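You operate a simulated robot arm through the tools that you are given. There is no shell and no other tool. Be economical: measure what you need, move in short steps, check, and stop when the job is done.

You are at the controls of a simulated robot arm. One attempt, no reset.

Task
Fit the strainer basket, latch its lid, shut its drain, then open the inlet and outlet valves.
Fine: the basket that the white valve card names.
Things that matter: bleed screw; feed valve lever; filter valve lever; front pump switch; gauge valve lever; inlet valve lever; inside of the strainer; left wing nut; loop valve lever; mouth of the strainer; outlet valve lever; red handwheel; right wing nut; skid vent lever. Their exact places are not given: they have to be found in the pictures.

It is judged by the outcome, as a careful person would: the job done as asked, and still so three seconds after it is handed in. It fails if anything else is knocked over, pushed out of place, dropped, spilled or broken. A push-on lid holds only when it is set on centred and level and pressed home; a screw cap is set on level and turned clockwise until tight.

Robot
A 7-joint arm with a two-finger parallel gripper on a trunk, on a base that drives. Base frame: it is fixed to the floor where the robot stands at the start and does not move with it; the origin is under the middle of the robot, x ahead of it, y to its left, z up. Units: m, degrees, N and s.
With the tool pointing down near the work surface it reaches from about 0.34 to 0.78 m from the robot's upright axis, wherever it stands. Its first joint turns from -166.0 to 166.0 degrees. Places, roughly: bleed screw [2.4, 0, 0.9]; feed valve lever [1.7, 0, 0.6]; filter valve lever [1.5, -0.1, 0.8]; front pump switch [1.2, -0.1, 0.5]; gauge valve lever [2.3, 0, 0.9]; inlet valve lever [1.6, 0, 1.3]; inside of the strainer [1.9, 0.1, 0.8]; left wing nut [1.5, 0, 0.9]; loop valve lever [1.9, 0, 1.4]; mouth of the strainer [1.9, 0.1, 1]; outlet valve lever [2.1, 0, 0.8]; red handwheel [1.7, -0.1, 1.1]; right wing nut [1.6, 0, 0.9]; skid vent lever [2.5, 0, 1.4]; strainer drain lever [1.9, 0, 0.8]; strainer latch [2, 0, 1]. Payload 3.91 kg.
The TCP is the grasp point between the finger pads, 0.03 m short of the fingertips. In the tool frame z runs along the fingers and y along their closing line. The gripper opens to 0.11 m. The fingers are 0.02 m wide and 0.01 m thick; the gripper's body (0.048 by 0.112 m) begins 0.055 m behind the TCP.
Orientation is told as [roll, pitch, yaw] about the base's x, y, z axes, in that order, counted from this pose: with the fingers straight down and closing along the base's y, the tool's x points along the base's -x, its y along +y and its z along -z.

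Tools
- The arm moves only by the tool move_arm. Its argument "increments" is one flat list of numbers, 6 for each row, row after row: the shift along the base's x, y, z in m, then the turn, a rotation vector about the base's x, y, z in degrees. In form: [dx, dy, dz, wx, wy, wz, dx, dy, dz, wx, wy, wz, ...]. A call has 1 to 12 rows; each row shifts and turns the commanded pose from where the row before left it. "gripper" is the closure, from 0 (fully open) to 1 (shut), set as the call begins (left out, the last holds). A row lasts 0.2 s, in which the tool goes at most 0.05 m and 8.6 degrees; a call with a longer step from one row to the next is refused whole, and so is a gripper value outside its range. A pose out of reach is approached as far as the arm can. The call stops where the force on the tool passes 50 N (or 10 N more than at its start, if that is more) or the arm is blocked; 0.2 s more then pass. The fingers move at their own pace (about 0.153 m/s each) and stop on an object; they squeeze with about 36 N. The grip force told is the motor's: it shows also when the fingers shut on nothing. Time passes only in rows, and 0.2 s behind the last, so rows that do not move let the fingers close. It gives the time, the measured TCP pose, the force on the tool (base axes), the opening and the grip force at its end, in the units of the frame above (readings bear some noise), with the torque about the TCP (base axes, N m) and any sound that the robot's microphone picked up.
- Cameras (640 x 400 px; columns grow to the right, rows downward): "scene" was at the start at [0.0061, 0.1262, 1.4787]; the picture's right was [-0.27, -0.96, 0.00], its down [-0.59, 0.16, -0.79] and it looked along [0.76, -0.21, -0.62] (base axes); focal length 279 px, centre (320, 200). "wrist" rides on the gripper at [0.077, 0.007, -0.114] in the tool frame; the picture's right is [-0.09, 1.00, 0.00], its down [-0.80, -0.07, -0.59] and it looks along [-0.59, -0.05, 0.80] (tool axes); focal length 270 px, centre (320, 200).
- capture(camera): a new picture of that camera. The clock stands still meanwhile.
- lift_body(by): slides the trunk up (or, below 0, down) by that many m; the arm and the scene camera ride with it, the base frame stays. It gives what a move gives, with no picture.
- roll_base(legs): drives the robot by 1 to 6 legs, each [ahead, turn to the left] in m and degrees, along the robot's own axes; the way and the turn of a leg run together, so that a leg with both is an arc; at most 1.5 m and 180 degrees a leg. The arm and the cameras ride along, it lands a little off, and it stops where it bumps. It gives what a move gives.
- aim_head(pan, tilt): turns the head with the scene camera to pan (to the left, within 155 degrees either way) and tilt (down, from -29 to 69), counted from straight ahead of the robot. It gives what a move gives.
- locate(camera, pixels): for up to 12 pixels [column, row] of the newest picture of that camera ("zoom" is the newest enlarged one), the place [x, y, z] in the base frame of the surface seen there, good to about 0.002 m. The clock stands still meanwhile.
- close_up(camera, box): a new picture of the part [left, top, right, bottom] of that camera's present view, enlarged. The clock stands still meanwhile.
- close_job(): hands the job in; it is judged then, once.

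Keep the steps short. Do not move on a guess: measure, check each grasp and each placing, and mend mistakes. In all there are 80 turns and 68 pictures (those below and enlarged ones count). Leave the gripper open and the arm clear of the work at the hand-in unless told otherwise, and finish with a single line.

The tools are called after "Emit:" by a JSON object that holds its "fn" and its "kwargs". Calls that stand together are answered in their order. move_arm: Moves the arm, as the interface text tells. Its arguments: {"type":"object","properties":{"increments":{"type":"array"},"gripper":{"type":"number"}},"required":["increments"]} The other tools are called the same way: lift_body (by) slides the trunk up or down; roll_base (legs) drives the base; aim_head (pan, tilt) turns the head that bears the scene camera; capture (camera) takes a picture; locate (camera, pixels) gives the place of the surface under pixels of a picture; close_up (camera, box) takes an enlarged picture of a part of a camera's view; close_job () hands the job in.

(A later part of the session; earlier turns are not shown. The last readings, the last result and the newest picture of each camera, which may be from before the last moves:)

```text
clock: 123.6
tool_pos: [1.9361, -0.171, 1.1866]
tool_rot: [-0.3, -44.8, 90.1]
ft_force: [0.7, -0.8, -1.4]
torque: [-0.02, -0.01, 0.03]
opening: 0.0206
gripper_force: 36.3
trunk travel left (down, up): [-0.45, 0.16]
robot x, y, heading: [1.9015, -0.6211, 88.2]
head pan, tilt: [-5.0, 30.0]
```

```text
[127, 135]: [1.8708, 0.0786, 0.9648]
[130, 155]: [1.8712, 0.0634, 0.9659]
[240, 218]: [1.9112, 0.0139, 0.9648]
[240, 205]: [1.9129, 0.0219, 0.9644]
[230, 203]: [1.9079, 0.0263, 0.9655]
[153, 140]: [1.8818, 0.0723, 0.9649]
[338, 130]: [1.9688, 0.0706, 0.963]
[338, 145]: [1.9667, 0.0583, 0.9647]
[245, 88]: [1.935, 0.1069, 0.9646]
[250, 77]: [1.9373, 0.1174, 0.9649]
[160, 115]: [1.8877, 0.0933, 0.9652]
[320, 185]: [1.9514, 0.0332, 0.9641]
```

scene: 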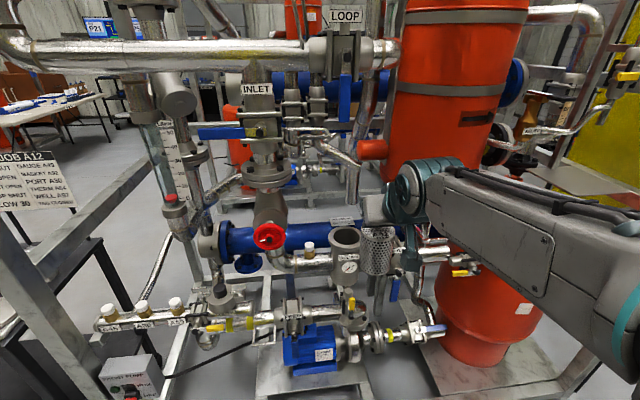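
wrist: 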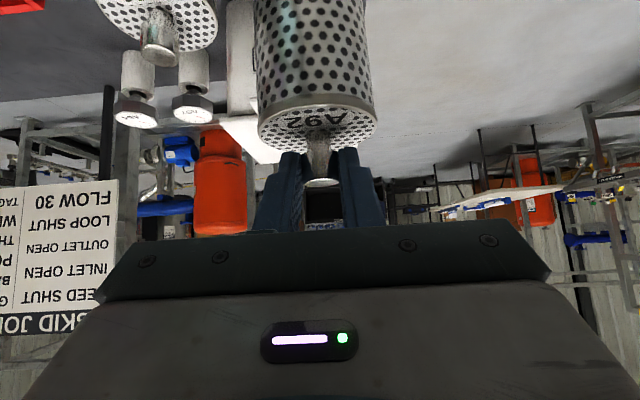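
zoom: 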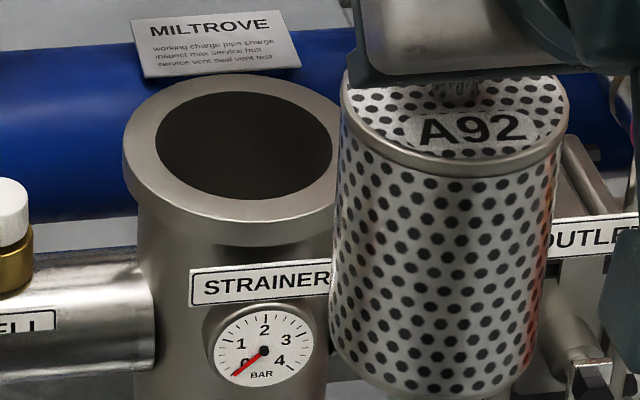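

Mouth centre is (1.925,0.0665); basket axis is 0.014 ahead of the TCP. I move over the mouth at z 1.15 (basket bottom ≈1.01, above the latch), then check.

Emit:
{"fn": "move_arm", "kwargs": {"increments": [-0.0018, 0.0371, -0.006, 0, 0, 0, -0.0018, 0.0371, -0.006, 0, 0, 0, -0.0018, 0.0371, -0.006, 0, 0, 0, -0.0018, 0.0371, -0.006, 0, 0, 0, -0.0018, 0.0371, -0.006, 0, 0, 0, -0.0018, 0.037, -0.006, 0, 0, 0, 0, 0, 0, 0, 0, 0]}}

Emit:
{"fn": "close_up", "kwargs": {"camera": "scene", "box": [280, 150, 440, 270]}}

```text
clock: 125.2
tool_pos: [1.9258, 0.0512, 1.1533]
tool_rot: [-0.4, -44.8, 89.9]
ft_force: [-0.1, 0.4, -1.4]
torque: [-0.04, 0.01, -0.03]
opening: 0.0202
gripper_force: 36.2
trunk travel left (down, up): [-0.45, 0.16]
robot x, y, heading: [1.9049, -0.6224, 88.1]
head pan, tilt: [-5.0, 30.0]
```

```text
3.33 times, centred on (360, 210) of scene
```

zoom: 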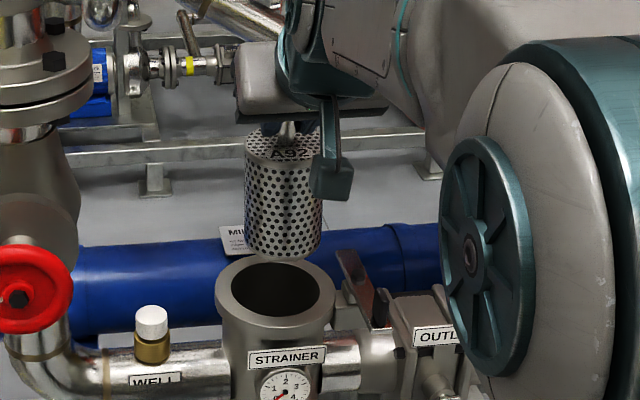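

Emit:
{"fn": "locate", "kwargs": {"camera": "zoom", "pixels": [[248, 210], [317, 210], [283, 250], [283, 240], [275, 170], [260, 200], [305, 200], [275, 271], [275, 316], [228, 290], [324, 290]]}}

```text
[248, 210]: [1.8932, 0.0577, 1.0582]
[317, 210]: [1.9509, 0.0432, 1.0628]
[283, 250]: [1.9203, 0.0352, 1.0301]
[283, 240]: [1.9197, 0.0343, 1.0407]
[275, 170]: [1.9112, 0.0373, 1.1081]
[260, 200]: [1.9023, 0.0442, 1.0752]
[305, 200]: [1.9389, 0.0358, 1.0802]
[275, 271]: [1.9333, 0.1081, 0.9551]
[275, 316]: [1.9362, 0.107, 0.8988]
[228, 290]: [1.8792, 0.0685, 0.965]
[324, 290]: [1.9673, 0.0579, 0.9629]
```

Basket axis measures (1.926,0.0665): aligned with 8 mm of play. Lower it in gently, in stages.

Emit:
{"fn": "move_arm", "kwargs": {"increments": [0, 0, -0.025, 0, 0, 0, 0, 0, -0.025, 0, 0, 0, 0, 0, -0.025, 0, 0, 0, 0, 0, -0.025, 0, 0, 0, 0, 0, -0.025, 0, 0, 0, 0, 0, -0.02, 0, 0, 0]}}

Emit:
{"fn": "close_up", "kwargs": {"camera": "scene", "box": [280, 170, 440, 290]}}

```text
clock: 126.6
tool_pos: [1.9254, 0.0506, 1.0069]
tool_rot: [-0.3, -44.8, 89.8]
ft_force: [0.1, -0.5, -0.5]
torque: [-0.04, 0.0, -0.02]
opening: 0.0204
gripper_force: 36.9
trunk travel left (down, up): [-0.45, 0.16]
robot x, y, heading: [1.9024, -0.6188, 88.0]
head pan, tilt: [-5.0, 30.0]
```

```text
3.33 times, centred on (360, 230) of scene
```

zoom: 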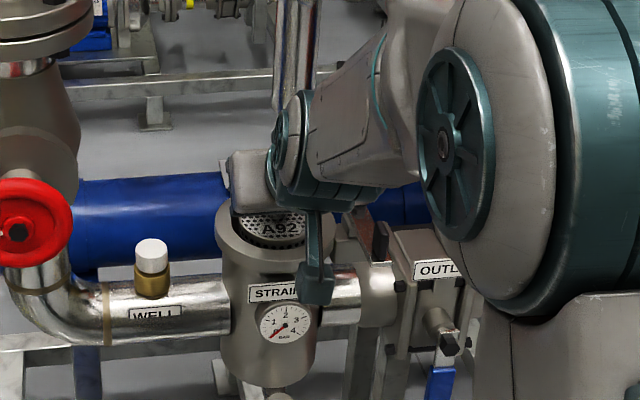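

It is entering cleanly. Continue in small steps until it seats.

Emit:
{"fn": "move_arm", "kwargs": {"increments": [0, 0, -0.01, 0, 0, 0, 0, 0, -0.01, 0, 0, 0, 0, 0, -0.008, 0, 0, 0, 0, 0, -0.008, 0, 0, 0]}}

```text
clock: 127.6
tool_pos: [1.9244, 0.05, 0.9716]
tool_rot: [-0.4, -44.8, 90.0]
ft_force: [-1.3, 0.0, -0.3]
torque: [-0.05, 0.01, -0.03]
opening: 0.0204
gripper_force: 35.7
trunk travel left (down, up): [-0.45, 0.16]
robot x, y, heading: [1.9013, -0.6231, 88.1]
head pan, tilt: [-5.0, 30.0]
```

Emit:
{"fn": "move_arm", "kwargs": {"increments": [0, 0, -0.005, 0, 0, 0, 0, 0, -0.005, 0, 0, 0, 0, 0, -0.005, 0, 0, 0, 0, 0, -0.005, 0, 0, 0]}}

Emit:
{"fn": "capture", "kwargs": {"camera": "wrist"}}

```text
clock: 128.6
tool_pos: [1.9257, 0.0536, 0.9662]
tool_rot: [-0.5, -46.6, 90.0]
ft_force: [1.0, 3.2, 10.9]
torque: [0.47, 0.16, -0.06]
opening: 0.0204
gripper_force: 35.6
trunk travel left (down, up): [-0.45, 0.16]
robot x, y, heading: [1.9048, -0.6191, 88.4]
head pan, tilt: [-5.0, 30.0]
stopped in row 4: the force on the tool passed its limit at 54 N (the readings are from after the stop); the commanded pose is now the measured one
```

```text
30 pictures are left
```

wrist: 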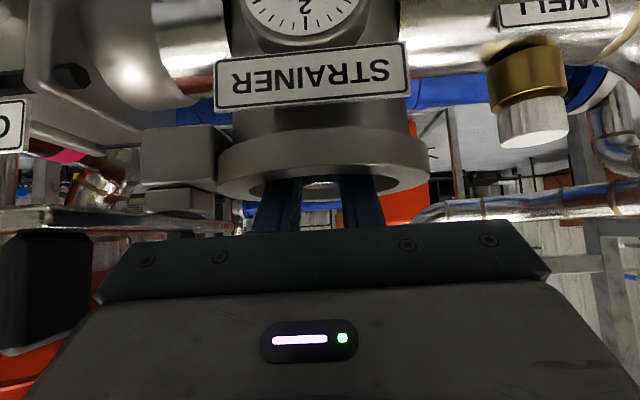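

Contact stopped it at TCP z 0.966, so the knob top is about flush just under the rim: seated. I open slightly (inside the mouth) and back out along the tool.

Emit:
{"fn": "move_arm", "kwargs": {"increments": [0, 0, 0, 0, 0, 0, 0, 0, 0, 0, 0, 0], "gripper": 0.7}}

Emit:
{"fn": "move_arm", "kwargs": {"increments": [0, -0.02, 0.02, 0, 0, 0, 0, -0.03, 0.03, 0, 0, 0, 0, -0.033, 0.033, 0, 0, 0, 0.02, -0.04, 0.02, 0, 0, 0, 0.03, -0.04, 0, 0, 0, 0, 0.03, -0.04, 0, 0, 0, 0]}}

Emit:
{"fn": "close_up", "kwargs": {"camera": "scene", "box": [300, 200, 420, 275]}}

```text
clock: 129.2
tool_pos: [1.9238, 0.054, 0.9643]
tool_rot: [-0.6, -46.3, 90.1]
ft_force: [-1.0, 6.7, 14.6]
torque: [-0.22, -0.01, -0.03]
opening: 0.0244
gripper_force: 0.1
trunk travel left (down, up): [-0.45, 0.16]
robot x, y, heading: [1.9033, -0.6228, 88.4]
head pan, tilt: [-5.0, 30.0]
```

```text
clock: 130.6
tool_pos: [2.006, -0.1508, 1.0672]
tool_rot: [-0.4, -46.1, 90.0]
ft_force: [0.0, -0.4, 0.9]
torque: [0.01, 0.0, -0.03]
opening: 0.0328
gripper_force: 0.1
trunk travel left (down, up): [-0.45, 0.16]
robot x, y, heading: [1.9003, -0.6248, 88.2]
head pan, tilt: [-5.0, 30.0]
```

```text
5.33 times, centred on (360, 238) of scene
```

zoom: 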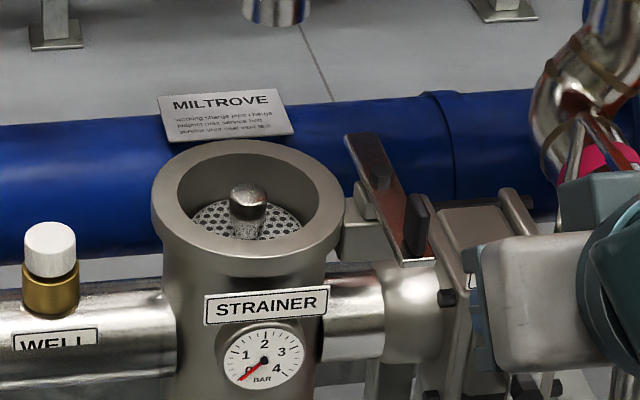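

Emit:
{"fn": "locate", "kwargs": {"camera": "zoom", "pixels": [[248, 195], [248, 215], [215, 215], [285, 215], [355, 150], [420, 255], [415, 205], [415, 240], [385, 170], [362, 200], [400, 190], [390, 260]]}}

Emit:
{"fn": "roll_base", "kwargs": {"legs": [[-0.33, 0], [0, 91.8], [1.12, 0], [0, -90]]}}

```text
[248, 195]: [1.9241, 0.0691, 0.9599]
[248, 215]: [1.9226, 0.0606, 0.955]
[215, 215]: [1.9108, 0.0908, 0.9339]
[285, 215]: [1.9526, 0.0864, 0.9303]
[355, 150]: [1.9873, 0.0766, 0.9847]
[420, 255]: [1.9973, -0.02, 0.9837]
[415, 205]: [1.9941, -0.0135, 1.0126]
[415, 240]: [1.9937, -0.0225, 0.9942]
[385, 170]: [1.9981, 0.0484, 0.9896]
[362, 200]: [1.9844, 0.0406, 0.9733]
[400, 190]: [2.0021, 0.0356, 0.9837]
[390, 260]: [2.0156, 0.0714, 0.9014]
```

```text
clock: 145.7
tool_pos: [0.8476, -0.4649, 1.0662]
tool_rot: [-0.5, -46.1, 93.8]
ft_force: [-0.2, 0.3, 0.1]
torque: [-0.04, -0.01, 0.0]
opening: 0.0331
gripper_force: 0.0
trunk travel left (down, up): [-0.45, 0.16]
robot x, y, heading: [0.7737, -0.9435, 91.9]
head pan, tilt: [-5.0, 30.0]
```

The basket sits with its knob top at z≈0.960, under the rim. Now to the cart for the lid: drive 0.3 m ahead and look.

Emit:
{"fn": "roll_base", "kwargs": {"legs": [[0.3, 0]]}}

Emit:
{"fn": "move_arm", "kwargs": {"increments": [-0.03, 0, 0, 0, 0, -1, -0.04, 0, 0, 0, 0, -1, -0.04, 0, 0, 0, 0, -1, -0.04, 0, 0, 0, 0, -0.8]}}

Emit:
{"fn": "aim_head", "kwargs": {"pan": -15, "tilt": 45}}

Emit:
{"fn": "capture", "kwargs": {"camera": "scene"}}

```text
clock: 147.7
tool_pos: [0.8344, -0.1583, 1.066]
tool_rot: [-0.6, -46.3, 94.1]
ft_force: [-0.4, 0.4, 0.0]
torque: [0.02, 0.01, -0.02]
opening: 0.0331
gripper_force: 0.0
trunk travel left (down, up): [-0.45, 0.16]
robot x, y, heading: [0.7622, -0.6394, 92.4]
head pan, tilt: [-5.0, 30.0]
```

```text
clock: 148.7
tool_pos: [0.6859, -0.1609, 1.0658]
tool_rot: [-0.7, -46.0, 90.2]
ft_force: [0.7, 0.2, -0.3]
torque: [-0.01, -0.03, -0.02]
opening: 0.033
gripper_force: 0.0
trunk travel left (down, up): [-0.45, 0.16]
robot x, y, heading: [0.7619, -0.6418, 92.3]
head pan, tilt: [-5.0, 30.0]
```

```text
clock: 149.5
tool_pos: [0.6852, -0.161, 1.0654]
tool_rot: [-0.6, -46.1, 90.2]
ft_force: [-0.2, 0.1, 0.1]
torque: [0.01, 0.03, -0.03]
opening: 0.033
gripper_force: 0.1
trunk travel left (down, up): [-0.45, 0.16]
robot x, y, heading: [0.7645, -0.6411, 92.1]
head pan, tilt: [-15.0, 45.0]
```

```text
28 pictures are left
```

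scene: 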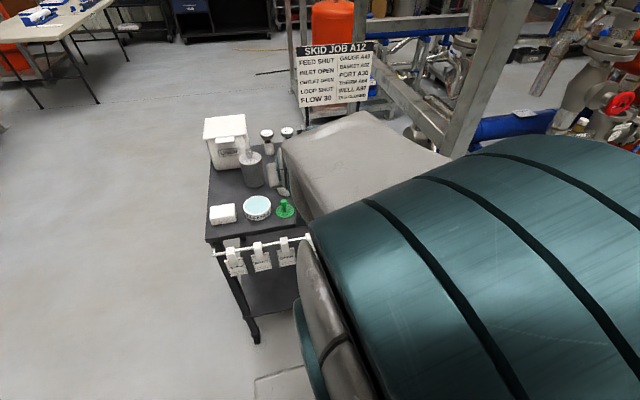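

The elbow blocks the scene view; I use the wrist camera. Move over toward x=0.95.

Emit:
{"fn": "move_arm", "kwargs": {"increments": [0.045, -0.005, 0, 0, 0, 0, 0.045, -0.005, 0, 0, 0, 0, 0.045, -0.005, 0, 0, 0, 0, 0.045, -0.005, 0, 0, 0, 0, 0.045, 0, 0, 0, 0, 0, 0.04, 0, 0, 1, 0, -0.2], "gripper": 0.4}}

Emit:
{"fn": "capture", "kwargs": {"camera": "wrist"}}

```text
clock: 150.9
tool_pos: [0.9516, -0.1805, 1.0639]
tool_rot: [-0.6, -47.1, 90.2]
ft_force: [-0.2, -0.2, -0.2]
torque: [0.0, -0.01, -0.01]
opening: 0.066
gripper_force: 0.0
trunk travel left (down, up): [-0.45, 0.16]
robot x, y, heading: [0.7633, -0.6382, 92.1]
head pan, tilt: [-15.0, 45.0]
```

```text
27 pictures are left
```

wrist: 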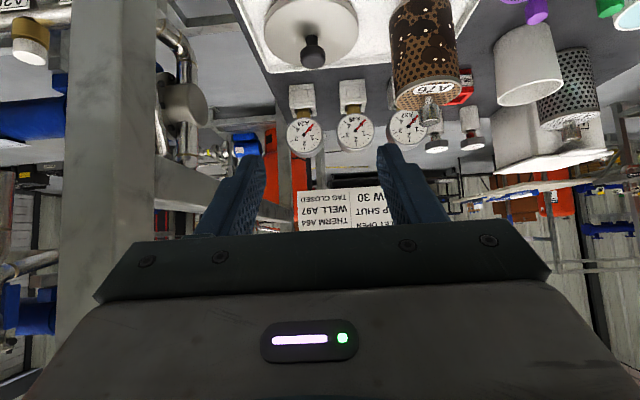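

Emit:
{"fn": "close_up", "kwargs": {"camera": "wrist", "box": [240, 0, 400, 100]}}

Emit:
{"fn": "locate", "kwargs": {"camera": "wrist", "pixels": [[313, 52], [303, 52], [323, 52], [313, 64], [313, 40], [270, 35], [355, 30], [313, 15], [280, 20], [345, 15], [300, 68], [430, 90]]}}

```text
4.00 times, centred on (320, 50) of wrist
```

zoom: 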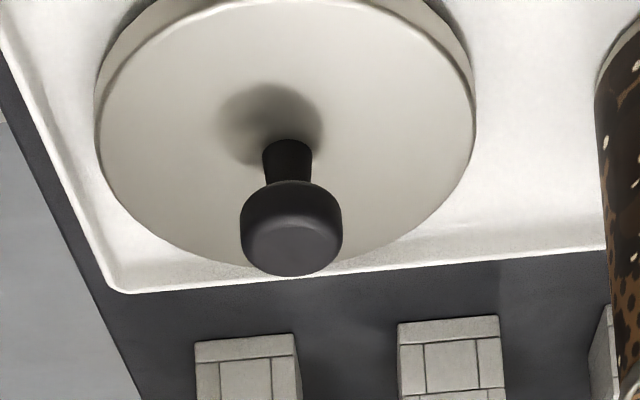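

```text
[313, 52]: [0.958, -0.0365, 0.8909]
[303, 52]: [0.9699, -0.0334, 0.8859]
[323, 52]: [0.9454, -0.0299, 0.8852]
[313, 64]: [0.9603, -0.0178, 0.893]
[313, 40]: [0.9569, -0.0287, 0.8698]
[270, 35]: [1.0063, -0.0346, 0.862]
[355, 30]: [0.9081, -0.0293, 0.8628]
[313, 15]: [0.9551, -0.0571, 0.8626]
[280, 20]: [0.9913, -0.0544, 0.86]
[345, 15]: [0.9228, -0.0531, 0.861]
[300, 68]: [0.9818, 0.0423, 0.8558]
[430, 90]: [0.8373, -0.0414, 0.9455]
```

Lid knob: centre (0.957,−0.0245), head z 0.873–0.893; lid top 0.862, diameter 0.11. Move to pre-grasp, levelling tilt to 45°, then in and close.

Emit:
{"fn": "move_arm", "kwargs": {"increments": [0.0018, 0.029, -0.0367, -1, 0, 0, 0.0018, 0.029, -0.0367, -1, 0, 0, 0.0018, 0.0285, -0.0367, 0, 0, 0, 0, 0.0285, -0.0285, 0, 0, 0, 0, 0.0285, -0.0285, 0, 0, 0, 0, 0, 0, 0, 0, 0]}}

Emit:
{"fn": "capture", "kwargs": {"camera": "wrist"}}

```text
clock: 152.3
tool_pos: [0.9549, -0.0348, 0.8962]
tool_rot: [-0.7, -45.1, 90.0]
ft_force: [-0.2, -0.1, -0.1]
torque: [-0.01, 0.0, -0.02]
opening: 0.066
gripper_force: 0.1
trunk travel left (down, up): [-0.45, 0.16]
robot x, y, heading: [0.7629, -0.6381, 92.4]
head pan, tilt: [-15.0, 45.0]
```

```text
25 pictures are left
```

wrist: 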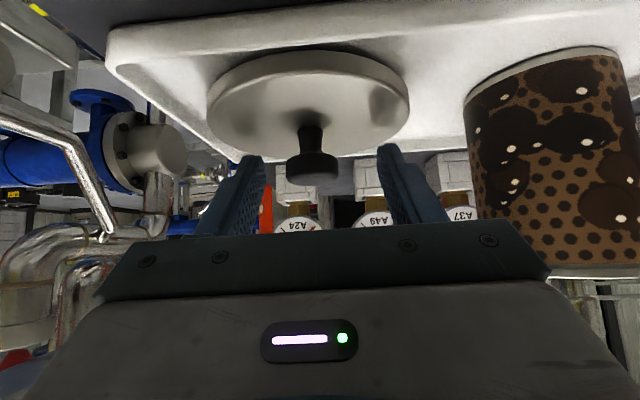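

Emit:
{"fn": "move_arm", "kwargs": {"increments": [0.003, 0, 0, 0, 0, 0, 0, 0, 0, 0, 0, 0]}}

Emit:
{"fn": "move_arm", "kwargs": {"increments": [0, 0, 0, 0, 0, 0, 0, 0, 0, 0, 0, 0, 0, 0, 0, 0, 0, 0], "gripper": 1}}

Emit:
{"fn": "move_arm", "kwargs": {"increments": [0, 0, 0.015, 0, 0, 0, 0, 0, 0.03, 0, 0, 0, 0, 0, 0.04, 0, 0, 0, 0, 0, 0.04, 0, 0, 0]}}

Emit:
{"fn": "capture", "kwargs": {"camera": "wrist"}}

```text
clock: 152.9
tool_pos: [0.9585, -0.0354, 0.8988]
tool_rot: [-0.5, -45.1, 89.9]
ft_force: [0.6, 0.0, 0.3]
torque: [-0.04, 0.02, 0.0]
opening: 0.0657
gripper_force: 0.0
trunk travel left (down, up): [-0.45, 0.16]
robot x, y, heading: [0.7685, -0.6355, 92.2]
head pan, tilt: [-15.0, 45.0]
```

```text
clock: 153.7
tool_pos: [0.9576, -0.0353, 0.8992]
tool_rot: [-0.6, -45.1, 89.9]
ft_force: [1.8, 1.7, 1.0]
torque: [0.02, 0.08, -0.04]
opening: 0.029
gripper_force: 35.8
trunk travel left (down, up): [-0.45, 0.16]
robot x, y, heading: [0.7643, -0.6382, 92.3]
head pan, tilt: [-15.0, 45.0]
```

```text
clock: 154.7
tool_pos: [0.9585, -0.0344, 1.0252]
tool_rot: [-0.6, -45.1, 90.1]
ft_force: [0.1, 0.1, -0.9]
torque: [0.02, 0.02, 0.01]
opening: 0.0286
gripper_force: 35.8
trunk travel left (down, up): [-0.45, 0.16]
robot x, y, heading: [0.7659, -0.6395, 92.2]
head pan, tilt: [-15.0, 45.0]
```

```text
24 pictures are left
```

wrist: 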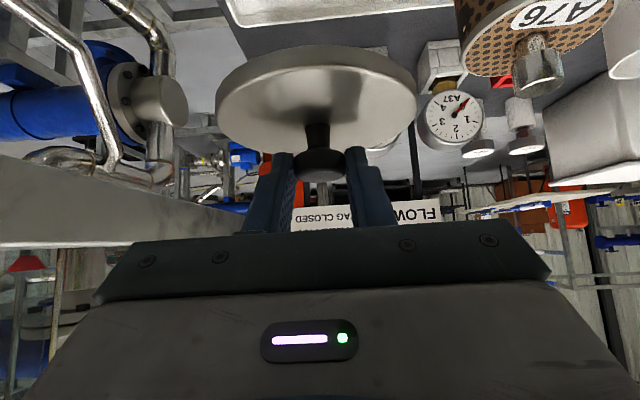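

The lid is gripped (0.0286) and lifted. Raise and retract; drive back to the strainer.

Emit:
{"fn": "move_arm", "kwargs": {"increments": [0, 0, 0.04, 0, 0, 0, 0, 0, 0.04, 0, 0, 0, -0.027, -0.029, 0, 0, 0, 0, -0.027, -0.029, 0, 0, 0, 0, -0.027, -0.029, 0, 0, 0, 0, -0.027, -0.029, 0, 0, 0, 0, -0.027, -0.029, 0, 0, 0, 0, -0.027, -0.029, 0, 0, 0, 0, -0.02, -0.02, 0, 0, 0, 0]}}

Emit:
{"fn": "roll_base", "kwargs": {"legs": [[-0.33, 0], [0, -92], [1.15, 0], [0, 90], [0.33, 0]]}}

Emit:
{"fn": "aim_head", "kwargs": {"pan": -5, "tilt": 30}}

Emit:
{"fn": "capture", "kwargs": {"camera": "scene"}}

```text
clock: 156.7
tool_pos: [0.7751, -0.2292, 1.1041]
tool_rot: [-0.6, -45.0, 90.1]
ft_force: [0.8, -0.8, -1.7]
torque: [-0.05, 0.01, 0.0]
opening: 0.029
gripper_force: 35.6
trunk travel left (down, up): [-0.45, 0.16]
robot x, y, heading: [0.7695, -0.6381, 92.4]
head pan, tilt: [-15.0, 45.0]
```

```text
clock: 174.0
tool_pos: [2.0056, -0.2844, 1.1045]
tool_rot: [-0.6, -45.2, 85.2]
ft_force: [-0.4, 0.1, -1.4]
torque: [-0.02, 0.0, 0.0]
opening: 0.0288
gripper_force: 35.6
trunk travel left (down, up): [-0.45, 0.16]
robot x, y, heading: [1.9585, -0.6925, 87.3]
head pan, tilt: [-15.0, 45.0]
```

```text
clock: 174.8
tool_pos: [2.0056, -0.2846, 1.104]
tool_rot: [-0.6, -45.1, 85.1]
ft_force: [-0.8, 0.5, -1.3]
torque: [-0.03, 0.01, -0.03]
opening: 0.0288
gripper_force: 35.9
trunk travel left (down, up): [-0.45, 0.16]
robot x, y, heading: [1.9599, -0.694, 87.4]
head pan, tilt: [-5.0, 30.0]
```

```text
23 pictures are left
```

scene: 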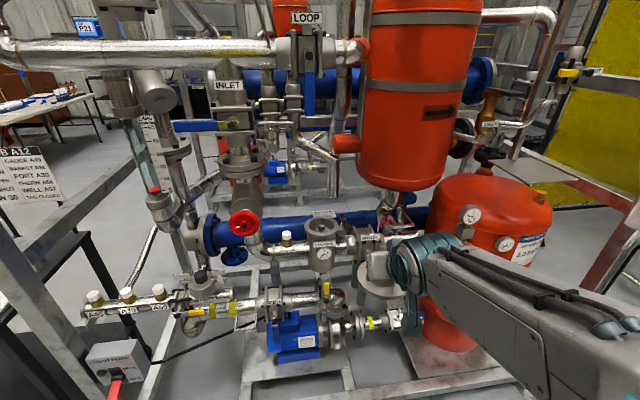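

Drive 0.07 m more, straighten the yaw, then measure how the lid hangs.

Emit:
{"fn": "roll_base", "kwargs": {"legs": [[0.07, 0]]}}

Emit:
{"fn": "move_arm", "kwargs": {"increments": [-0.02, 0.02, 0, 0, 0, 2.4, -0.02, 0.02, 0, 0, 0, 2.4]}}

Emit:
{"fn": "close_up", "kwargs": {"camera": "scene", "box": [290, 205, 450, 305]}}

```text
clock: 175.8
tool_pos: [2.0104, -0.2163, 1.1034]
tool_rot: [-0.5, -45.0, 85.1]
ft_force: [0.5, -0.4, -3.0]
torque: [-0.07, 0.01, 0.03]
opening: 0.0287
gripper_force: 36.2
trunk travel left (down, up): [-0.45, 0.16]
robot x, y, heading: [1.9612, -0.6257, 87.4]
head pan, tilt: [-5.0, 30.0]
```

```text
clock: 176.4
tool_pos: [1.9702, -0.1762, 1.1021]
tool_rot: [-0.6, -45.1, 90.0]
ft_force: [0.0, 0.2, -1.7]
torque: [-0.06, 0.0, -0.02]
opening: 0.0289
gripper_force: 35.5
trunk travel left (down, up): [-0.45, 0.16]
robot x, y, heading: [1.9614, -0.6237, 87.0]
head pan, tilt: [-5.0, 30.0]
```

```text
4.00 times, centred on (370, 255) of scene
```

zoom: 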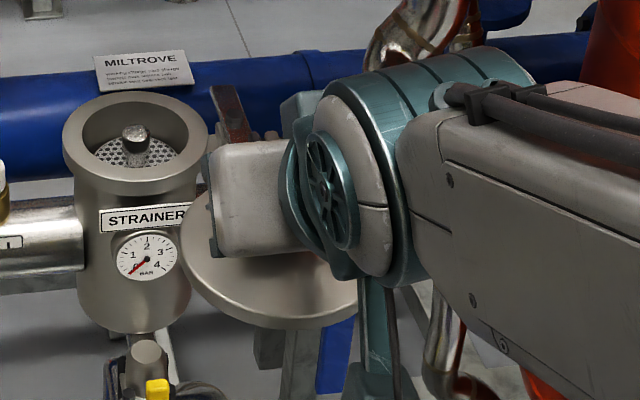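

Emit:
{"fn": "locate", "kwargs": {"camera": "zoom", "pixels": [[192, 240], [200, 260], [250, 300], [290, 310], [330, 302], [225, 285], [205, 210], [340, 290], [133, 130], [70, 140], [205, 140], [140, 185]]}}

```text
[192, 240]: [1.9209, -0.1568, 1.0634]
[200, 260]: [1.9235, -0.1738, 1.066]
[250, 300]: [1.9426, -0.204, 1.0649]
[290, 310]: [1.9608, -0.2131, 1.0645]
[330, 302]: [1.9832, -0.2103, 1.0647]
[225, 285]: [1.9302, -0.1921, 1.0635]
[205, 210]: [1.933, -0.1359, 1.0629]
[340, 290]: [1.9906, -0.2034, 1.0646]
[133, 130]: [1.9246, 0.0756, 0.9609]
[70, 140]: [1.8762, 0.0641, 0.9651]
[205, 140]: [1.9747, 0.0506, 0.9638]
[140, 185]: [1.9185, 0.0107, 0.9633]
```

Lid is level (top z≈1.064), its centre is TCP+(0.001,0.013). Move over the mouth: TCP to (1.924,0.054).

Emit:
{"fn": "move_arm", "kwargs": {"increments": [-0.0077, 0.0383, 0, 0, 0, 0, -0.0077, 0.0383, 0, 0, 0, 0, -0.0077, 0.0383, 0, 0, 0, 0, -0.0077, 0.0383, 0, 0, 0, 0, -0.0077, 0.0383, 0, 0, 0, 0, -0.0077, 0.0384, 0, 0, 0, 0, 0, 0, -0.03, 0, 0, 0, 0, 0, -0.02, 0, 0, 0]}}

Emit:
{"fn": "close_up", "kwargs": {"camera": "scene", "box": [270, 180, 398, 260]}}

```text
clock: 178.2
tool_pos: [1.9227, 0.0537, 1.0543]
tool_rot: [-0.7, -45.2, 90.0]
ft_force: [-0.2, 0.7, -1.4]
torque: [-0.02, 0.02, 0.01]
opening: 0.0287
gripper_force: 36.0
trunk travel left (down, up): [-0.45, 0.16]
robot x, y, heading: [1.9641, -0.6242, 87.1]
head pan, tilt: [-5.0, 30.0]
```

```text
5.00 times, centred on (334, 220) of scene
```

zoom: 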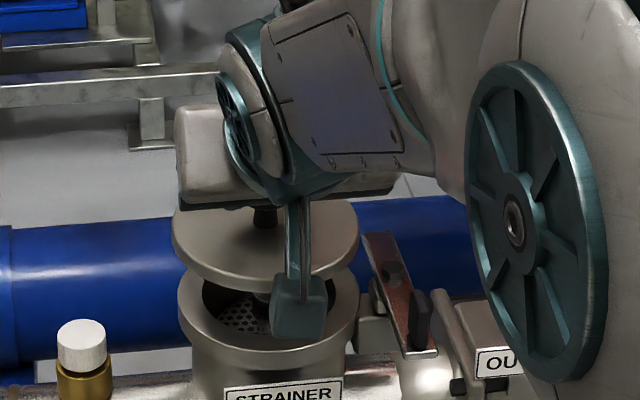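

Emit:
{"fn": "locate", "kwargs": {"camera": "zoom", "pixels": [[178, 235], [186, 255], [205, 270], [225, 280], [340, 262], [352, 240], [188, 318], [205, 340], [225, 352], [345, 330], [355, 305], [250, 283]]}}

```text
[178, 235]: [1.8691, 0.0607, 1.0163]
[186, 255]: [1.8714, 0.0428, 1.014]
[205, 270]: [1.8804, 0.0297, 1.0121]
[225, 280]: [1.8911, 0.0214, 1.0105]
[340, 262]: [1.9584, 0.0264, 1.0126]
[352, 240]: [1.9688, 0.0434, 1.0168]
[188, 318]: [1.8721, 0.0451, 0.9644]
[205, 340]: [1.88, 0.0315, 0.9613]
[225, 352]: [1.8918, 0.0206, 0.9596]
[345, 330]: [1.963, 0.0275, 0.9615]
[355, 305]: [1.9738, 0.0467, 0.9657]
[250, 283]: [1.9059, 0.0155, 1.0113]
```

Lid centre is about 3 mm short in x against the rim. Correct (+0.003, −0.001), lower, and press gently.

Emit:
{"fn": "move_arm", "kwargs": {"increments": [0.003, -0.001, -0.01, 0, 0, 0, 0, 0, -0.012, 0, 0, 0, 0, 0, -0.01, 0, 0, 0, 0, 0, -0.003, 0, 0, 0, 0, 0, -0.003, 0, 0, 0, 0, 0, -0.003, 0, 0, 0, 0, 0, -0.003, 0, 0, 0, 0, 0, -0.003, 0, 0, 0]}}

Emit:
{"fn": "close_up", "kwargs": {"camera": "scene", "box": [270, 180, 398, 260]}}

```text
clock: 180.0
tool_pos: [1.9249, 0.0514, 1.0132]
tool_rot: [-0.5, -45.8, 90.0]
ft_force: [-8.1, 0.9, 33.5]
torque: [0.86, 0.2, 0.12]
opening: 0.0293
gripper_force: 36.0
trunk travel left (down, up): [-0.45, 0.16]
robot x, y, heading: [1.9639, -0.6226, 87.3]
head pan, tilt: [-5.0, 30.0]
```

```text
5.00 times, centred on (334, 220) of scene
```

zoom: 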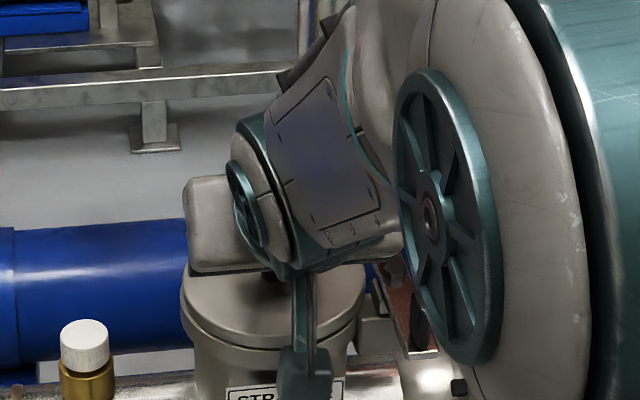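

Force rose to 33 N at the expected height. Press slightly more, then check the lid's height and seam.

Emit:
{"fn": "move_arm", "kwargs": {"increments": [0, 0, -0.002, 0, 0, 0, 0, 0, -0.002, 0, 0, 0]}}

Emit:
{"fn": "locate", "kwargs": {"camera": "zoom", "pixels": [[190, 300], [210, 325], [240, 342], [280, 345], [345, 320], [360, 295], [200, 285], [240, 320], [310, 330], [250, 300]]}}

```text
clock: 180.6
tool_pos: [1.9245, 0.0502, 1.0077]
tool_rot: [-0.5, -45.7, 89.9]
ft_force: [-8.2, 0.5, 35.5]
torque: [0.51, 0.14, 0.09]
opening: 0.0289
gripper_force: 36.4
trunk travel left (down, up): [-0.45, 0.16]
robot x, y, heading: [1.9658, -0.6198, 87.2]
head pan, tilt: [-5.0, 30.0]
```

```text
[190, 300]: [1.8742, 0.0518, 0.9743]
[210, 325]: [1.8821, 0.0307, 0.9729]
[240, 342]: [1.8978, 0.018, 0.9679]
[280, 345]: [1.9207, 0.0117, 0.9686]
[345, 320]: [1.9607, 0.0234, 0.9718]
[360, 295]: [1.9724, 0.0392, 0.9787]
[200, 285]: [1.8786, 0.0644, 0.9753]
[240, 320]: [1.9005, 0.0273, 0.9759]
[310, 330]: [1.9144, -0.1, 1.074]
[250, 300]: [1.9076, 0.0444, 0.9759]
```

Emit:
{"fn": "close_up", "kwargs": {"camera": "scene", "box": [270, 180, 398, 260]}}

Emit:
{"fn": "locate", "kwargs": {"camera": "zoom", "pixels": [[200, 285], [240, 320], [230, 330], [250, 300], [350, 290], [330, 320], [262, 277], [280, 345], [280, 335]]}}

```text
5.00 times, centred on (334, 220) of scene
```

zoom: 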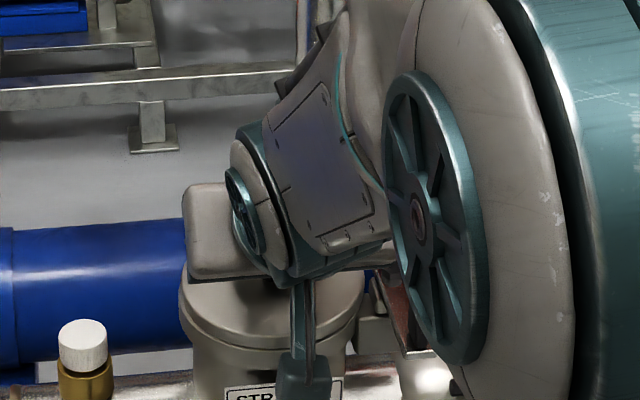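

```text
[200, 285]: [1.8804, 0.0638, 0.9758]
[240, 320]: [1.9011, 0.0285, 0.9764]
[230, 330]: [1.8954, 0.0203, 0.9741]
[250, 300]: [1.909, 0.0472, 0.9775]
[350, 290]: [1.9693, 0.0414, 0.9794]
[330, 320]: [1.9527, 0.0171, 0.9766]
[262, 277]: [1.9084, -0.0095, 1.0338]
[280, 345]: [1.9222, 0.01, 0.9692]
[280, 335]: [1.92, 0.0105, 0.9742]
```

Lid is down on the rim; right side maybe 2 mm high while gripped. Release, back out along the tool, and check its level.

Emit:
{"fn": "move_arm", "kwargs": {"increments": [0, 0, 0, 0, 0, 0, 0, 0, 0, 0, 0, 0], "gripper": 0.55}}

Emit:
{"fn": "move_arm", "kwargs": {"increments": [0, -0.02, 0.02, 0, 0, 0, 0, -0.03, 0.03, 0, 0, 0, 0, -0.033, 0.033, 0, 0, 0, 0.02, -0.04, 0.0, 0, 0, 0, 0.03, -0.04, 0, 0, 0, 0, 0.03, -0.03, 0, 0, 0, 0]}}

Emit:
{"fn": "close_up", "kwargs": {"camera": "scene", "box": [280, 200, 400, 275]}}

Emit:
{"fn": "locate", "kwargs": {"camera": "zoom", "pixels": [[140, 150], [180, 200], [240, 200], [300, 160], [220, 120], [300, 190], [340, 130], [400, 230], [375, 170]]}}

```text
clock: 181.2
tool_pos: [1.9232, 0.0514, 1.0066]
tool_rot: [-0.6, -45.6, 90.0]
ft_force: [-15.5, -4.5, 32.8]
torque: [0.34, -0.09, 0.22]
opening: 0.0436
gripper_force: 0.0
trunk travel left (down, up): [-0.45, 0.16]
robot x, y, heading: [1.962, -0.6283, 87.2]
head pan, tilt: [-5.0, 30.0]
```

```text
clock: 182.6
tool_pos: [2.0054, -0.1395, 1.0857]
tool_rot: [-0.6, -45.1, 90.0]
ft_force: [-0.2, 0.4, 0.6]
torque: [0.01, -0.01, 0.01]
opening: 0.0496
gripper_force: 0.0
trunk travel left (down, up): [-0.45, 0.16]
robot x, y, heading: [1.9645, -0.6236, 87.1]
head pan, tilt: [-5.0, 30.0]
```

```text
5.33 times, centred on (340, 238) of scene
```

zoom: 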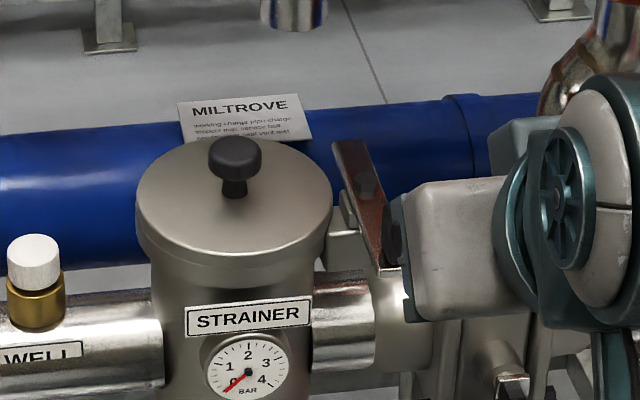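

```text
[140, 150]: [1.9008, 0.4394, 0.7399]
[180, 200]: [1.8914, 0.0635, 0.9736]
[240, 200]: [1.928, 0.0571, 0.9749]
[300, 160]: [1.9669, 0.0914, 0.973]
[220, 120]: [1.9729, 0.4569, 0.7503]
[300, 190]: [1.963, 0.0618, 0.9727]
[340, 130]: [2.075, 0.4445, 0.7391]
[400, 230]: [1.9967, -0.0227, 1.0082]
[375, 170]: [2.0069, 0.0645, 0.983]
```

Lid is centred and level (top 0.973–0.975). Now the latch bar: I move the hand a little away and measure pivot bolt and handle tab.

Emit:
{"fn": "move_arm", "kwargs": {"increments": [0.03, -0.03, 0.0, 0, 0, 0, 0.03, -0.03, 0.0, 0, 0, 0], "gripper": 1}}

Emit:
{"fn": "close_up", "kwargs": {"camera": "scene", "box": [325, 215, 373, 260]}}

Emit:
{"fn": "locate", "kwargs": {"camera": "zoom", "pixels": [[240, 140], [245, 110], [215, 60], [155, 40], [275, 180], [290, 250], [330, 160], [330, 230], [350, 280], [310, 295], [200, 150], [255, 150]]}}

```text
clock: 183.2
tool_pos: [2.0677, -0.2003, 1.0866]
tool_rot: [-0.4, -45.1, 90.0]
ft_force: [-0.3, 0.3, 0.7]
torque: [0.0, 0.01, 0.01]
opening: 0.0
gripper_force: 35.9
trunk travel left (down, up): [-0.45, 0.16]
robot x, y, heading: [1.9599, -0.6225, 87.0]
head pan, tilt: [-5.0, 30.0]
```

```text
8.89 times, centred on (349, 238) of scene
```

zoom: 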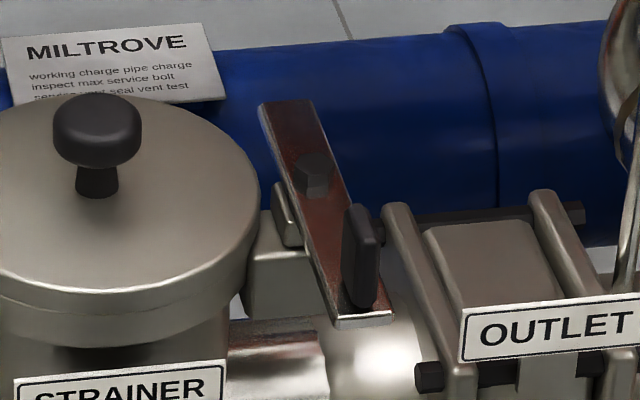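

```text
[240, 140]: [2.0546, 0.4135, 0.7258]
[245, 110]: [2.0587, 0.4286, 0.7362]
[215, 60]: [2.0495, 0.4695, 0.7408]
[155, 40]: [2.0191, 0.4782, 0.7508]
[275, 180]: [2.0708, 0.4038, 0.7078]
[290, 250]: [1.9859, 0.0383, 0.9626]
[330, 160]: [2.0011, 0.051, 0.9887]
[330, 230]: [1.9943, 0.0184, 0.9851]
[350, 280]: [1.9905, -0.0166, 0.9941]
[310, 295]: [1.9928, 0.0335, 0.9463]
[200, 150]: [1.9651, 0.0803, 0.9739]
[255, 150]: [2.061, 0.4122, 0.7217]
```

Pivot bolt ≈(2.0,0.05); handle tab ≈(1.995,−0.018), z 0.985–1.013. Check the outlet flange heights next to it before placing the closed fingers on the tab's right side.

Emit:
{"fn": "locate", "kwargs": {"camera": "zoom", "pixels": [[400, 215], [425, 280], [480, 240], [545, 200], [360, 215], [350, 240], [370, 240], [372, 285], [362, 206], [350, 300], [312, 170], [312, 155]]}}

```text
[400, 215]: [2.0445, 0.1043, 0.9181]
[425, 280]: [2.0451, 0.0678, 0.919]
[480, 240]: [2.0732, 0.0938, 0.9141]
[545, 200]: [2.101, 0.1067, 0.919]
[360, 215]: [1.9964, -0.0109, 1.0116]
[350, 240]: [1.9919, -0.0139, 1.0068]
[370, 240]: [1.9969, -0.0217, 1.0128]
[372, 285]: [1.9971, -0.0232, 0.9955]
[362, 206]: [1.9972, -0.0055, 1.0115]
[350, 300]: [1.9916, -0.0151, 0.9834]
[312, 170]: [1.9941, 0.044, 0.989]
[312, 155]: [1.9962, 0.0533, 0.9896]
```

The outlet flange is low (0.919), so the space right of the tab is free. I place the closed fingertips at the tab's right side.

Emit:
{"fn": "move_arm", "kwargs": {"increments": [-0.0094, 0.0413, -0.009, 0, 0, 0, -0.0094, 0.0413, -0.009, 0, 0, 0, -0.0094, 0.0413, -0.009, 0, 0, 0, -0.0094, 0.0413, -0.009, 0, 0, 0, 0, 0, -0.028, 0, 0, 0, 0, 0, 0, 0, 0, 0]}}

Emit:
{"fn": "capture", "kwargs": {"camera": "wrist"}}

```text
clock: 184.6
tool_pos: [2.0283, -0.0356, 1.0229]
tool_rot: [-0.6, -45.1, 89.9]
ft_force: [0.2, -0.7, -0.6]
torque: [-0.01, -0.02, 0.01]
opening: 0.0
gripper_force: 36.0
trunk travel left (down, up): [-0.45, 0.16]
robot x, y, heading: [1.9637, -0.6215, 87.0]
head pan, tilt: [-5.0, 30.0]
```

```text
16 pictures are left
```

wrist: 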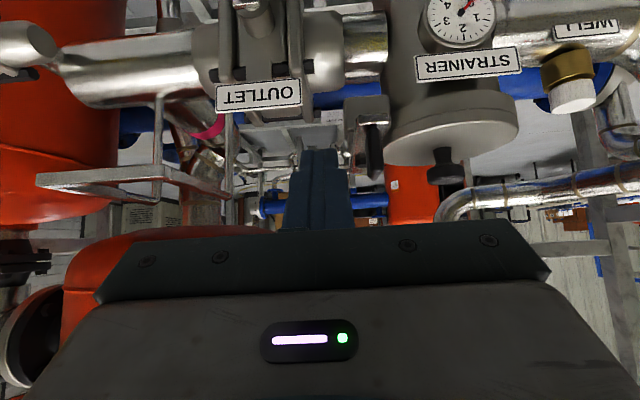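

Fingers sit right of the black tab. Push it along its arc toward the lid.

Emit:
{"fn": "move_arm", "kwargs": {"increments": [-0.016, -0.0007, 0, 0, 0, 0, -0.016, -0.0008, 0, 0, 0, 0, -0.0165, 0.0023, 0, 0, 0, 0, -0.0154, 0.0066, 0, 0, 0, 0, -0.0132, 0.0102, 0, 0, 0, 0]}}

Emit:
{"fn": "close_up", "kwargs": {"camera": "scene", "box": [290, 200, 390, 270]}}

```text
clock: 185.4
tool_pos: [2.0088, -0.0362, 1.0228]
tool_rot: [-1.6, -45.3, 88.0]
ft_force: [17.6, -1.4, -1.8]
torque: [0.0, -0.17, -0.28]
opening: 0.0003
gripper_force: 36.1
trunk travel left (down, up): [-0.45, 0.16]
robot x, y, heading: [1.9626, -0.6206, 86.0]
head pan, tilt: [-5.0, 30.0]
stopped in row 3: the force on the tool passed its limit at 58 N (the readings are from after the stop); the commanded pose is now the measured one
```

```text
5.71 times, centred on (340, 235) of scene
```

zoom: 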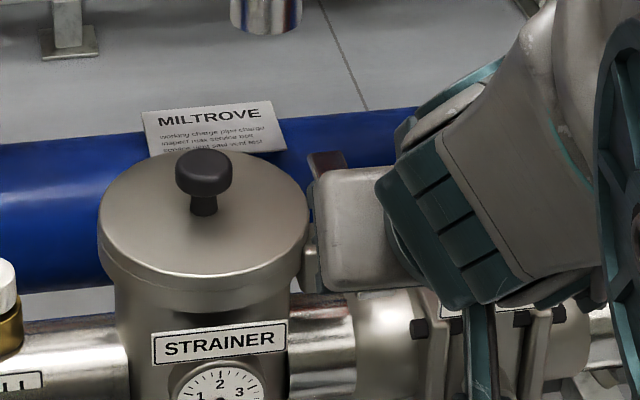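

The bar did not turn that way (stop at its rest), so it turns the other way: handle to +x, bringing its short end over the lid edge. I lift, go to the tab's left side and push +x along the arc.

Emit:
{"fn": "move_arm", "kwargs": {"increments": [0.006, -0.002, 0.01, 0, 0, 1, 0, 0, 0.035, 0, 0, 1, -0.023, 0.001, 0, 0, 0, 0, -0.02, 0.002, 0, 0, 0, 0, 0, 0, -0.025, 0, 0, 0, 0, 0, -0.02, 0, 0, 0]}}

Emit:
{"fn": "move_arm", "kwargs": {"increments": [0.0128, -0.001, 0, 0, 0, 0, 0.0128, -0.001, 0, 0, 0, 0, 0.0165, 0.0023, 0, 0, 0, 0, 0.0154, 0.0066, 0, 0, 0, 0, 0.0132, 0.0102, 0, 0, 0, 0]}}

Emit:
{"fn": "close_up", "kwargs": {"camera": "scene", "box": [290, 200, 410, 275]}}

```text
clock: 186.8
tool_pos: [1.9662, -0.0352, 1.0239]
tool_rot: [-1.3, -45.1, 90.4]
ft_force: [-0.5, 0.7, -0.1]
torque: [-0.01, 0.01, 0.01]
opening: 0.0
gripper_force: 36.3
trunk travel left (down, up): [-0.45, 0.16]
robot x, y, heading: [1.9622, -0.6244, 86.4]
head pan, tilt: [-5.0, 30.0]
```

```text
clock: 188.0
tool_pos: [2.0362, -0.0171, 1.0215]
tool_rot: [-1.4, -45.1, 90.3]
ft_force: [-0.3, -0.2, 1.2]
torque: [-0.06, -0.01, 0.0]
opening: 0.0002
gripper_force: 36.3
trunk travel left (down, up): [-0.45, 0.16]
robot x, y, heading: [1.9631, -0.6228, 86.4]
head pan, tilt: [-5.0, 30.0]
```

```text
5.33 times, centred on (350, 238) of scene
```

zoom: 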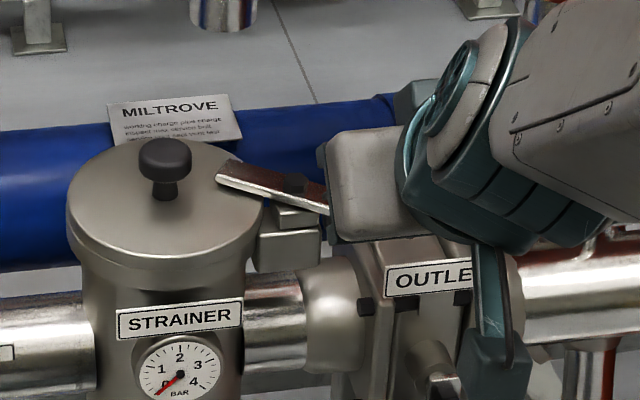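

It works: the short end has swung over the lid. Continue to the end of travel.

Emit:
{"fn": "move_arm", "kwargs": {"increments": [0.012, 0.009, 0, 0, 0, 0, 0.007, 0.011, 0, 0, 0, 0, 0.004, 0.011, 0, 0, 0, 0, 0.001, 0.007, 0, 0, 0, 0, 0, 0.004, 0, 0, 0, 0, 0, 0.004, 0, 0, 0, 0]}}

Emit:
{"fn": "close_up", "kwargs": {"camera": "scene", "box": [290, 200, 410, 275]}}

```text
clock: 189.4
tool_pos: [2.06, 0.0191, 1.023]
tool_rot: [-1.3, -44.8, 90.5]
ft_force: [-3.1, -31.0, 14.0]
torque: [-0.01, 0.04, 0.11]
opening: 0.0
gripper_force: 35.7
trunk travel left (down, up): [-0.45, 0.16]
robot x, y, heading: [1.9593, -0.6266, 86.5]
head pan, tilt: [-5.0, 30.0]
stopped in row 6: the force on the tool passed its limit at 52 N (the readings are from after the stop); the commanded pose is now the measured one
```

```text
5.33 times, centred on (350, 238) of scene
```

zoom: 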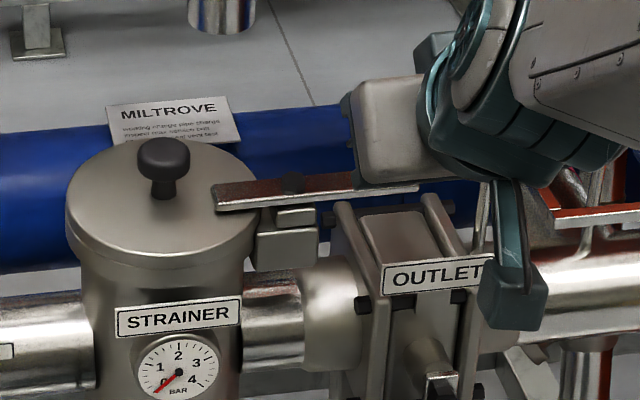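

Latched against its stop. Retreat the hand to the right and view the drain, outlet and inlet levers.

Emit:
{"fn": "move_arm", "kwargs": {"increments": [0, -0.03, 0.01, 0, 0, 0, 0.01, -0.04, 0.02, 0, 0, 0, 0.03, -0.04, 0, 0, 0, 0, 0.04, -0.03, 0, 0, 0, 0, 0.04, -0.03, 0, 0, 0, 0, 0.04, -0.02, 0, 0, 0, 0]}}

Emit:
{"fn": "aim_head", "kwargs": {"pan": -2, "tilt": 38}}

Emit:
{"fn": "close_up", "kwargs": {"camera": "scene", "box": [270, 140, 430, 260]}}

```text
clock: 190.8
tool_pos: [2.2221, -0.1668, 1.0477]
tool_rot: [-1.2, -44.5, 90.4]
ft_force: [-0.2, 0.2, 0.7]
torque: [0.04, -0.01, -0.01]
opening: 0.0002
gripper_force: 35.7
trunk travel left (down, up): [-0.45, 0.16]
robot x, y, heading: [1.9616, -0.6243, 86.5]
head pan, tilt: [-5.0, 30.0]
```

```text
clock: 191.5
tool_pos: [2.2209, -0.1658, 1.0486]
tool_rot: [-1.2, -44.5, 90.5]
ft_force: [0.5, -0.9, -0.7]
torque: [-0.01, -0.02, 0.0]
opening: 0.0002
gripper_force: 36.1
trunk travel left (down, up): [-0.45, 0.16]
robot x, y, heading: [1.9618, -0.6255, 86.2]
head pan, tilt: [-2.0, 38.0]
```

```text
3.33 times, centred on (350, 200) of scene
```

zoom: 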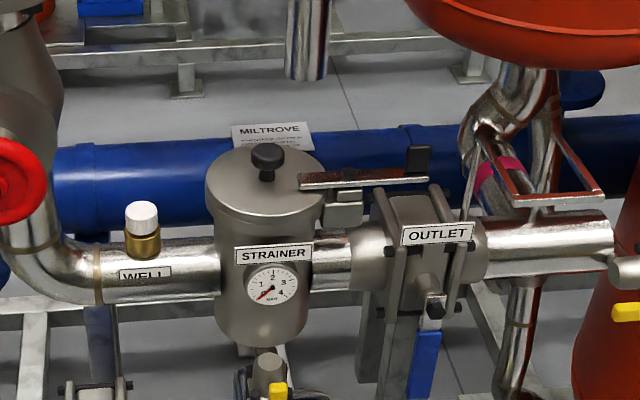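

Emit:
{"fn": "close_up", "kwargs": {"camera": "scene", "box": [310, 215, 410, 285]}}

Emit:
{"fn": "locate", "kwargs": {"camera": "zoom", "pixels": [[147, 165], [147, 190], [147, 145], [145, 215], [140, 250], [130, 120], [355, 110], [345, 130], [340, 170], [335, 215], [330, 250], [365, 80]]}}

```text
5.71 times, centred on (360, 250) of scene
```

zoom: 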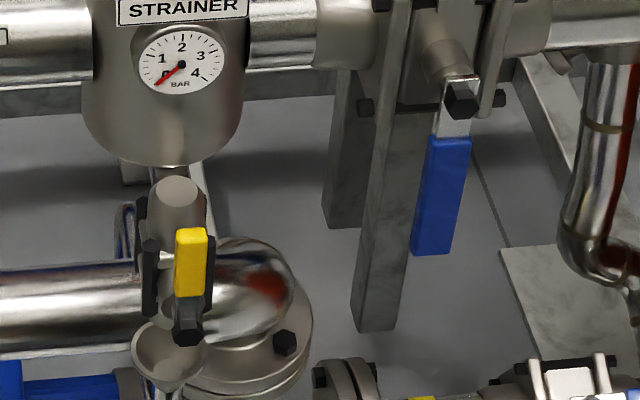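

```text
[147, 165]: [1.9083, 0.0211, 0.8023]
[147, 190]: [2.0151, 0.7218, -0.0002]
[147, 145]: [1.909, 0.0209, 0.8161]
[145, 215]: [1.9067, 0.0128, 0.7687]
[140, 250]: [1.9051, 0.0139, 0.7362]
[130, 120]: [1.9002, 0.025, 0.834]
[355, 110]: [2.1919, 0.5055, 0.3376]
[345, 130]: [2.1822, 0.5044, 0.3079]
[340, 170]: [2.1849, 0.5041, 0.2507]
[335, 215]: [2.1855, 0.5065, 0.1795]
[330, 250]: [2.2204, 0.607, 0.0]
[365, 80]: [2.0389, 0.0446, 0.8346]
```

Emit:
{"fn": "locate", "kwargs": {"camera": "zoom", "pixels": [[190, 235], [190, 262], [190, 290], [178, 262], [206, 262], [187, 330], [187, 315], [448, 145], [440, 190], [428, 245], [425, 200], [460, 100]]}}

```text
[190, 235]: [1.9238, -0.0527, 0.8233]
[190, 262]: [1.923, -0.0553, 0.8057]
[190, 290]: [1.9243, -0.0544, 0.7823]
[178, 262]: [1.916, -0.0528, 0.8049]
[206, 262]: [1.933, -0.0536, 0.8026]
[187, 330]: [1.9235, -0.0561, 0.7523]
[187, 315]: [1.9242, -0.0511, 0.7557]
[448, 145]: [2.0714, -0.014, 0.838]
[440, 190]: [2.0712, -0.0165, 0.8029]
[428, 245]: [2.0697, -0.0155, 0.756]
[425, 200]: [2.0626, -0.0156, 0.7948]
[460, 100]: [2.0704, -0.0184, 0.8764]
```

Drain: hub (1.924,·,0.757), handle up to z 0.825, front face y≈−0.054. Outlet: hub (2.07,·,0.877), lever down to 0.756. I bring the hand in front-left of the drain handle, turning the fingers horizontal.

Emit:
{"fn": "move_arm", "kwargs": {"increments": [-0.033, -0.006, -0.024, 4.5, 0, 0, -0.033, -0.006, -0.024, 4.5, 0, 0, -0.033, -0.006, -0.024, 4.5, 0, 0, -0.033, -0.006, -0.024, 4.5, 0, 0, -0.033, -0.006, -0.024, 4.5, 0, 0, -0.033, -0.006, -0.024, 4.5, 0, 0, -0.033, -0.006, -0.024, 4.5, 0, 0, -0.033, -0.006, -0.024, 4.5, 0, 0, -0.033, 0, -0.024, 4.5, 0, 0, -0.033, 0, -0.022, 4.5, 0, 0]}}

Emit:
{"fn": "capture", "kwargs": {"camera": "wrist"}}

```text
clock: 193.7
tool_pos: [2.0662, -0.1217, 0.8487]
tool_rot: [8.3, -89.4, 81.7]
ft_force: [-0.4, 0.6, -0.3]
torque: [0.03, 0.01, -0.02]
opening: 0.0
gripper_force: 35.9
out of reach, approached as far as the arm can: row 3, 4, 5, 6, 7, 8, 9, 10
trunk travel left (down, up): [-0.45, 0.16]
robot x, y, heading: [1.9607, -0.623, 86.2]
head pan, tilt: [-2.0, 38.0]
```

```text
10 pictures are left
```

wrist: 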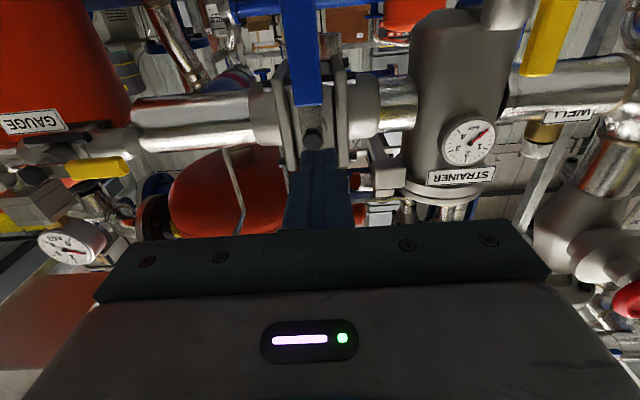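

The robot stands too close for the horizontal hand. Back off 0.15 m, lower the trunk 0.15 m, and read the pose.

Emit:
{"fn": "roll_base", "kwargs": {"legs": [[-0.15, 0]]}}

Emit:
{"fn": "lift_body", "kwargs": {"by": -0.15}}

Emit:
{"fn": "move_arm", "kwargs": {"increments": [0, 0, 0, 0, 0, 0]}}

```text
clock: 195.1
tool_pos: [2.0558, -0.2765, 0.8501]
tool_rot: [10.6, -89.4, 79.7]
ft_force: [0.1, 0.4, -0.2]
torque: [0.02, -0.03, -0.02]
opening: 0.0001
gripper_force: 36.5
trunk travel left (down, up): [-0.45, 0.16]
robot x, y, heading: [1.9557, -0.7774, 86.5]
head pan, tilt: [-2.0, 38.0]
```

```text
clock: 196.9
tool_pos: [2.0565, -0.2761, 0.6989]
tool_rot: [10.8, -89.4, 79.5]
ft_force: [0.6, -0.4, 0.2]
torque: [0.02, 0.0, 0.01]
opening: 0.0001
gripper_force: 35.8
trunk travel left (down, up): [-0.3, 0.31]
robot x, y, heading: [1.9543, -0.7796, 86.5]
head pan, tilt: [-2.0, 38.0]
```

```text
clock: 197.3
tool_pos: [2.0555, -0.2763, 0.6996]
tool_rot: [10.8, -89.4, 79.7]
ft_force: [-0.9, 0.4, -0.5]
torque: [-0.05, 0.01, -0.03]
opening: 0.0002
gripper_force: 35.4
trunk travel left (down, up): [-0.3, 0.31]
robot x, y, heading: [1.9536, -0.7797, 86.6]
head pan, tilt: [-2.0, 38.0]
```

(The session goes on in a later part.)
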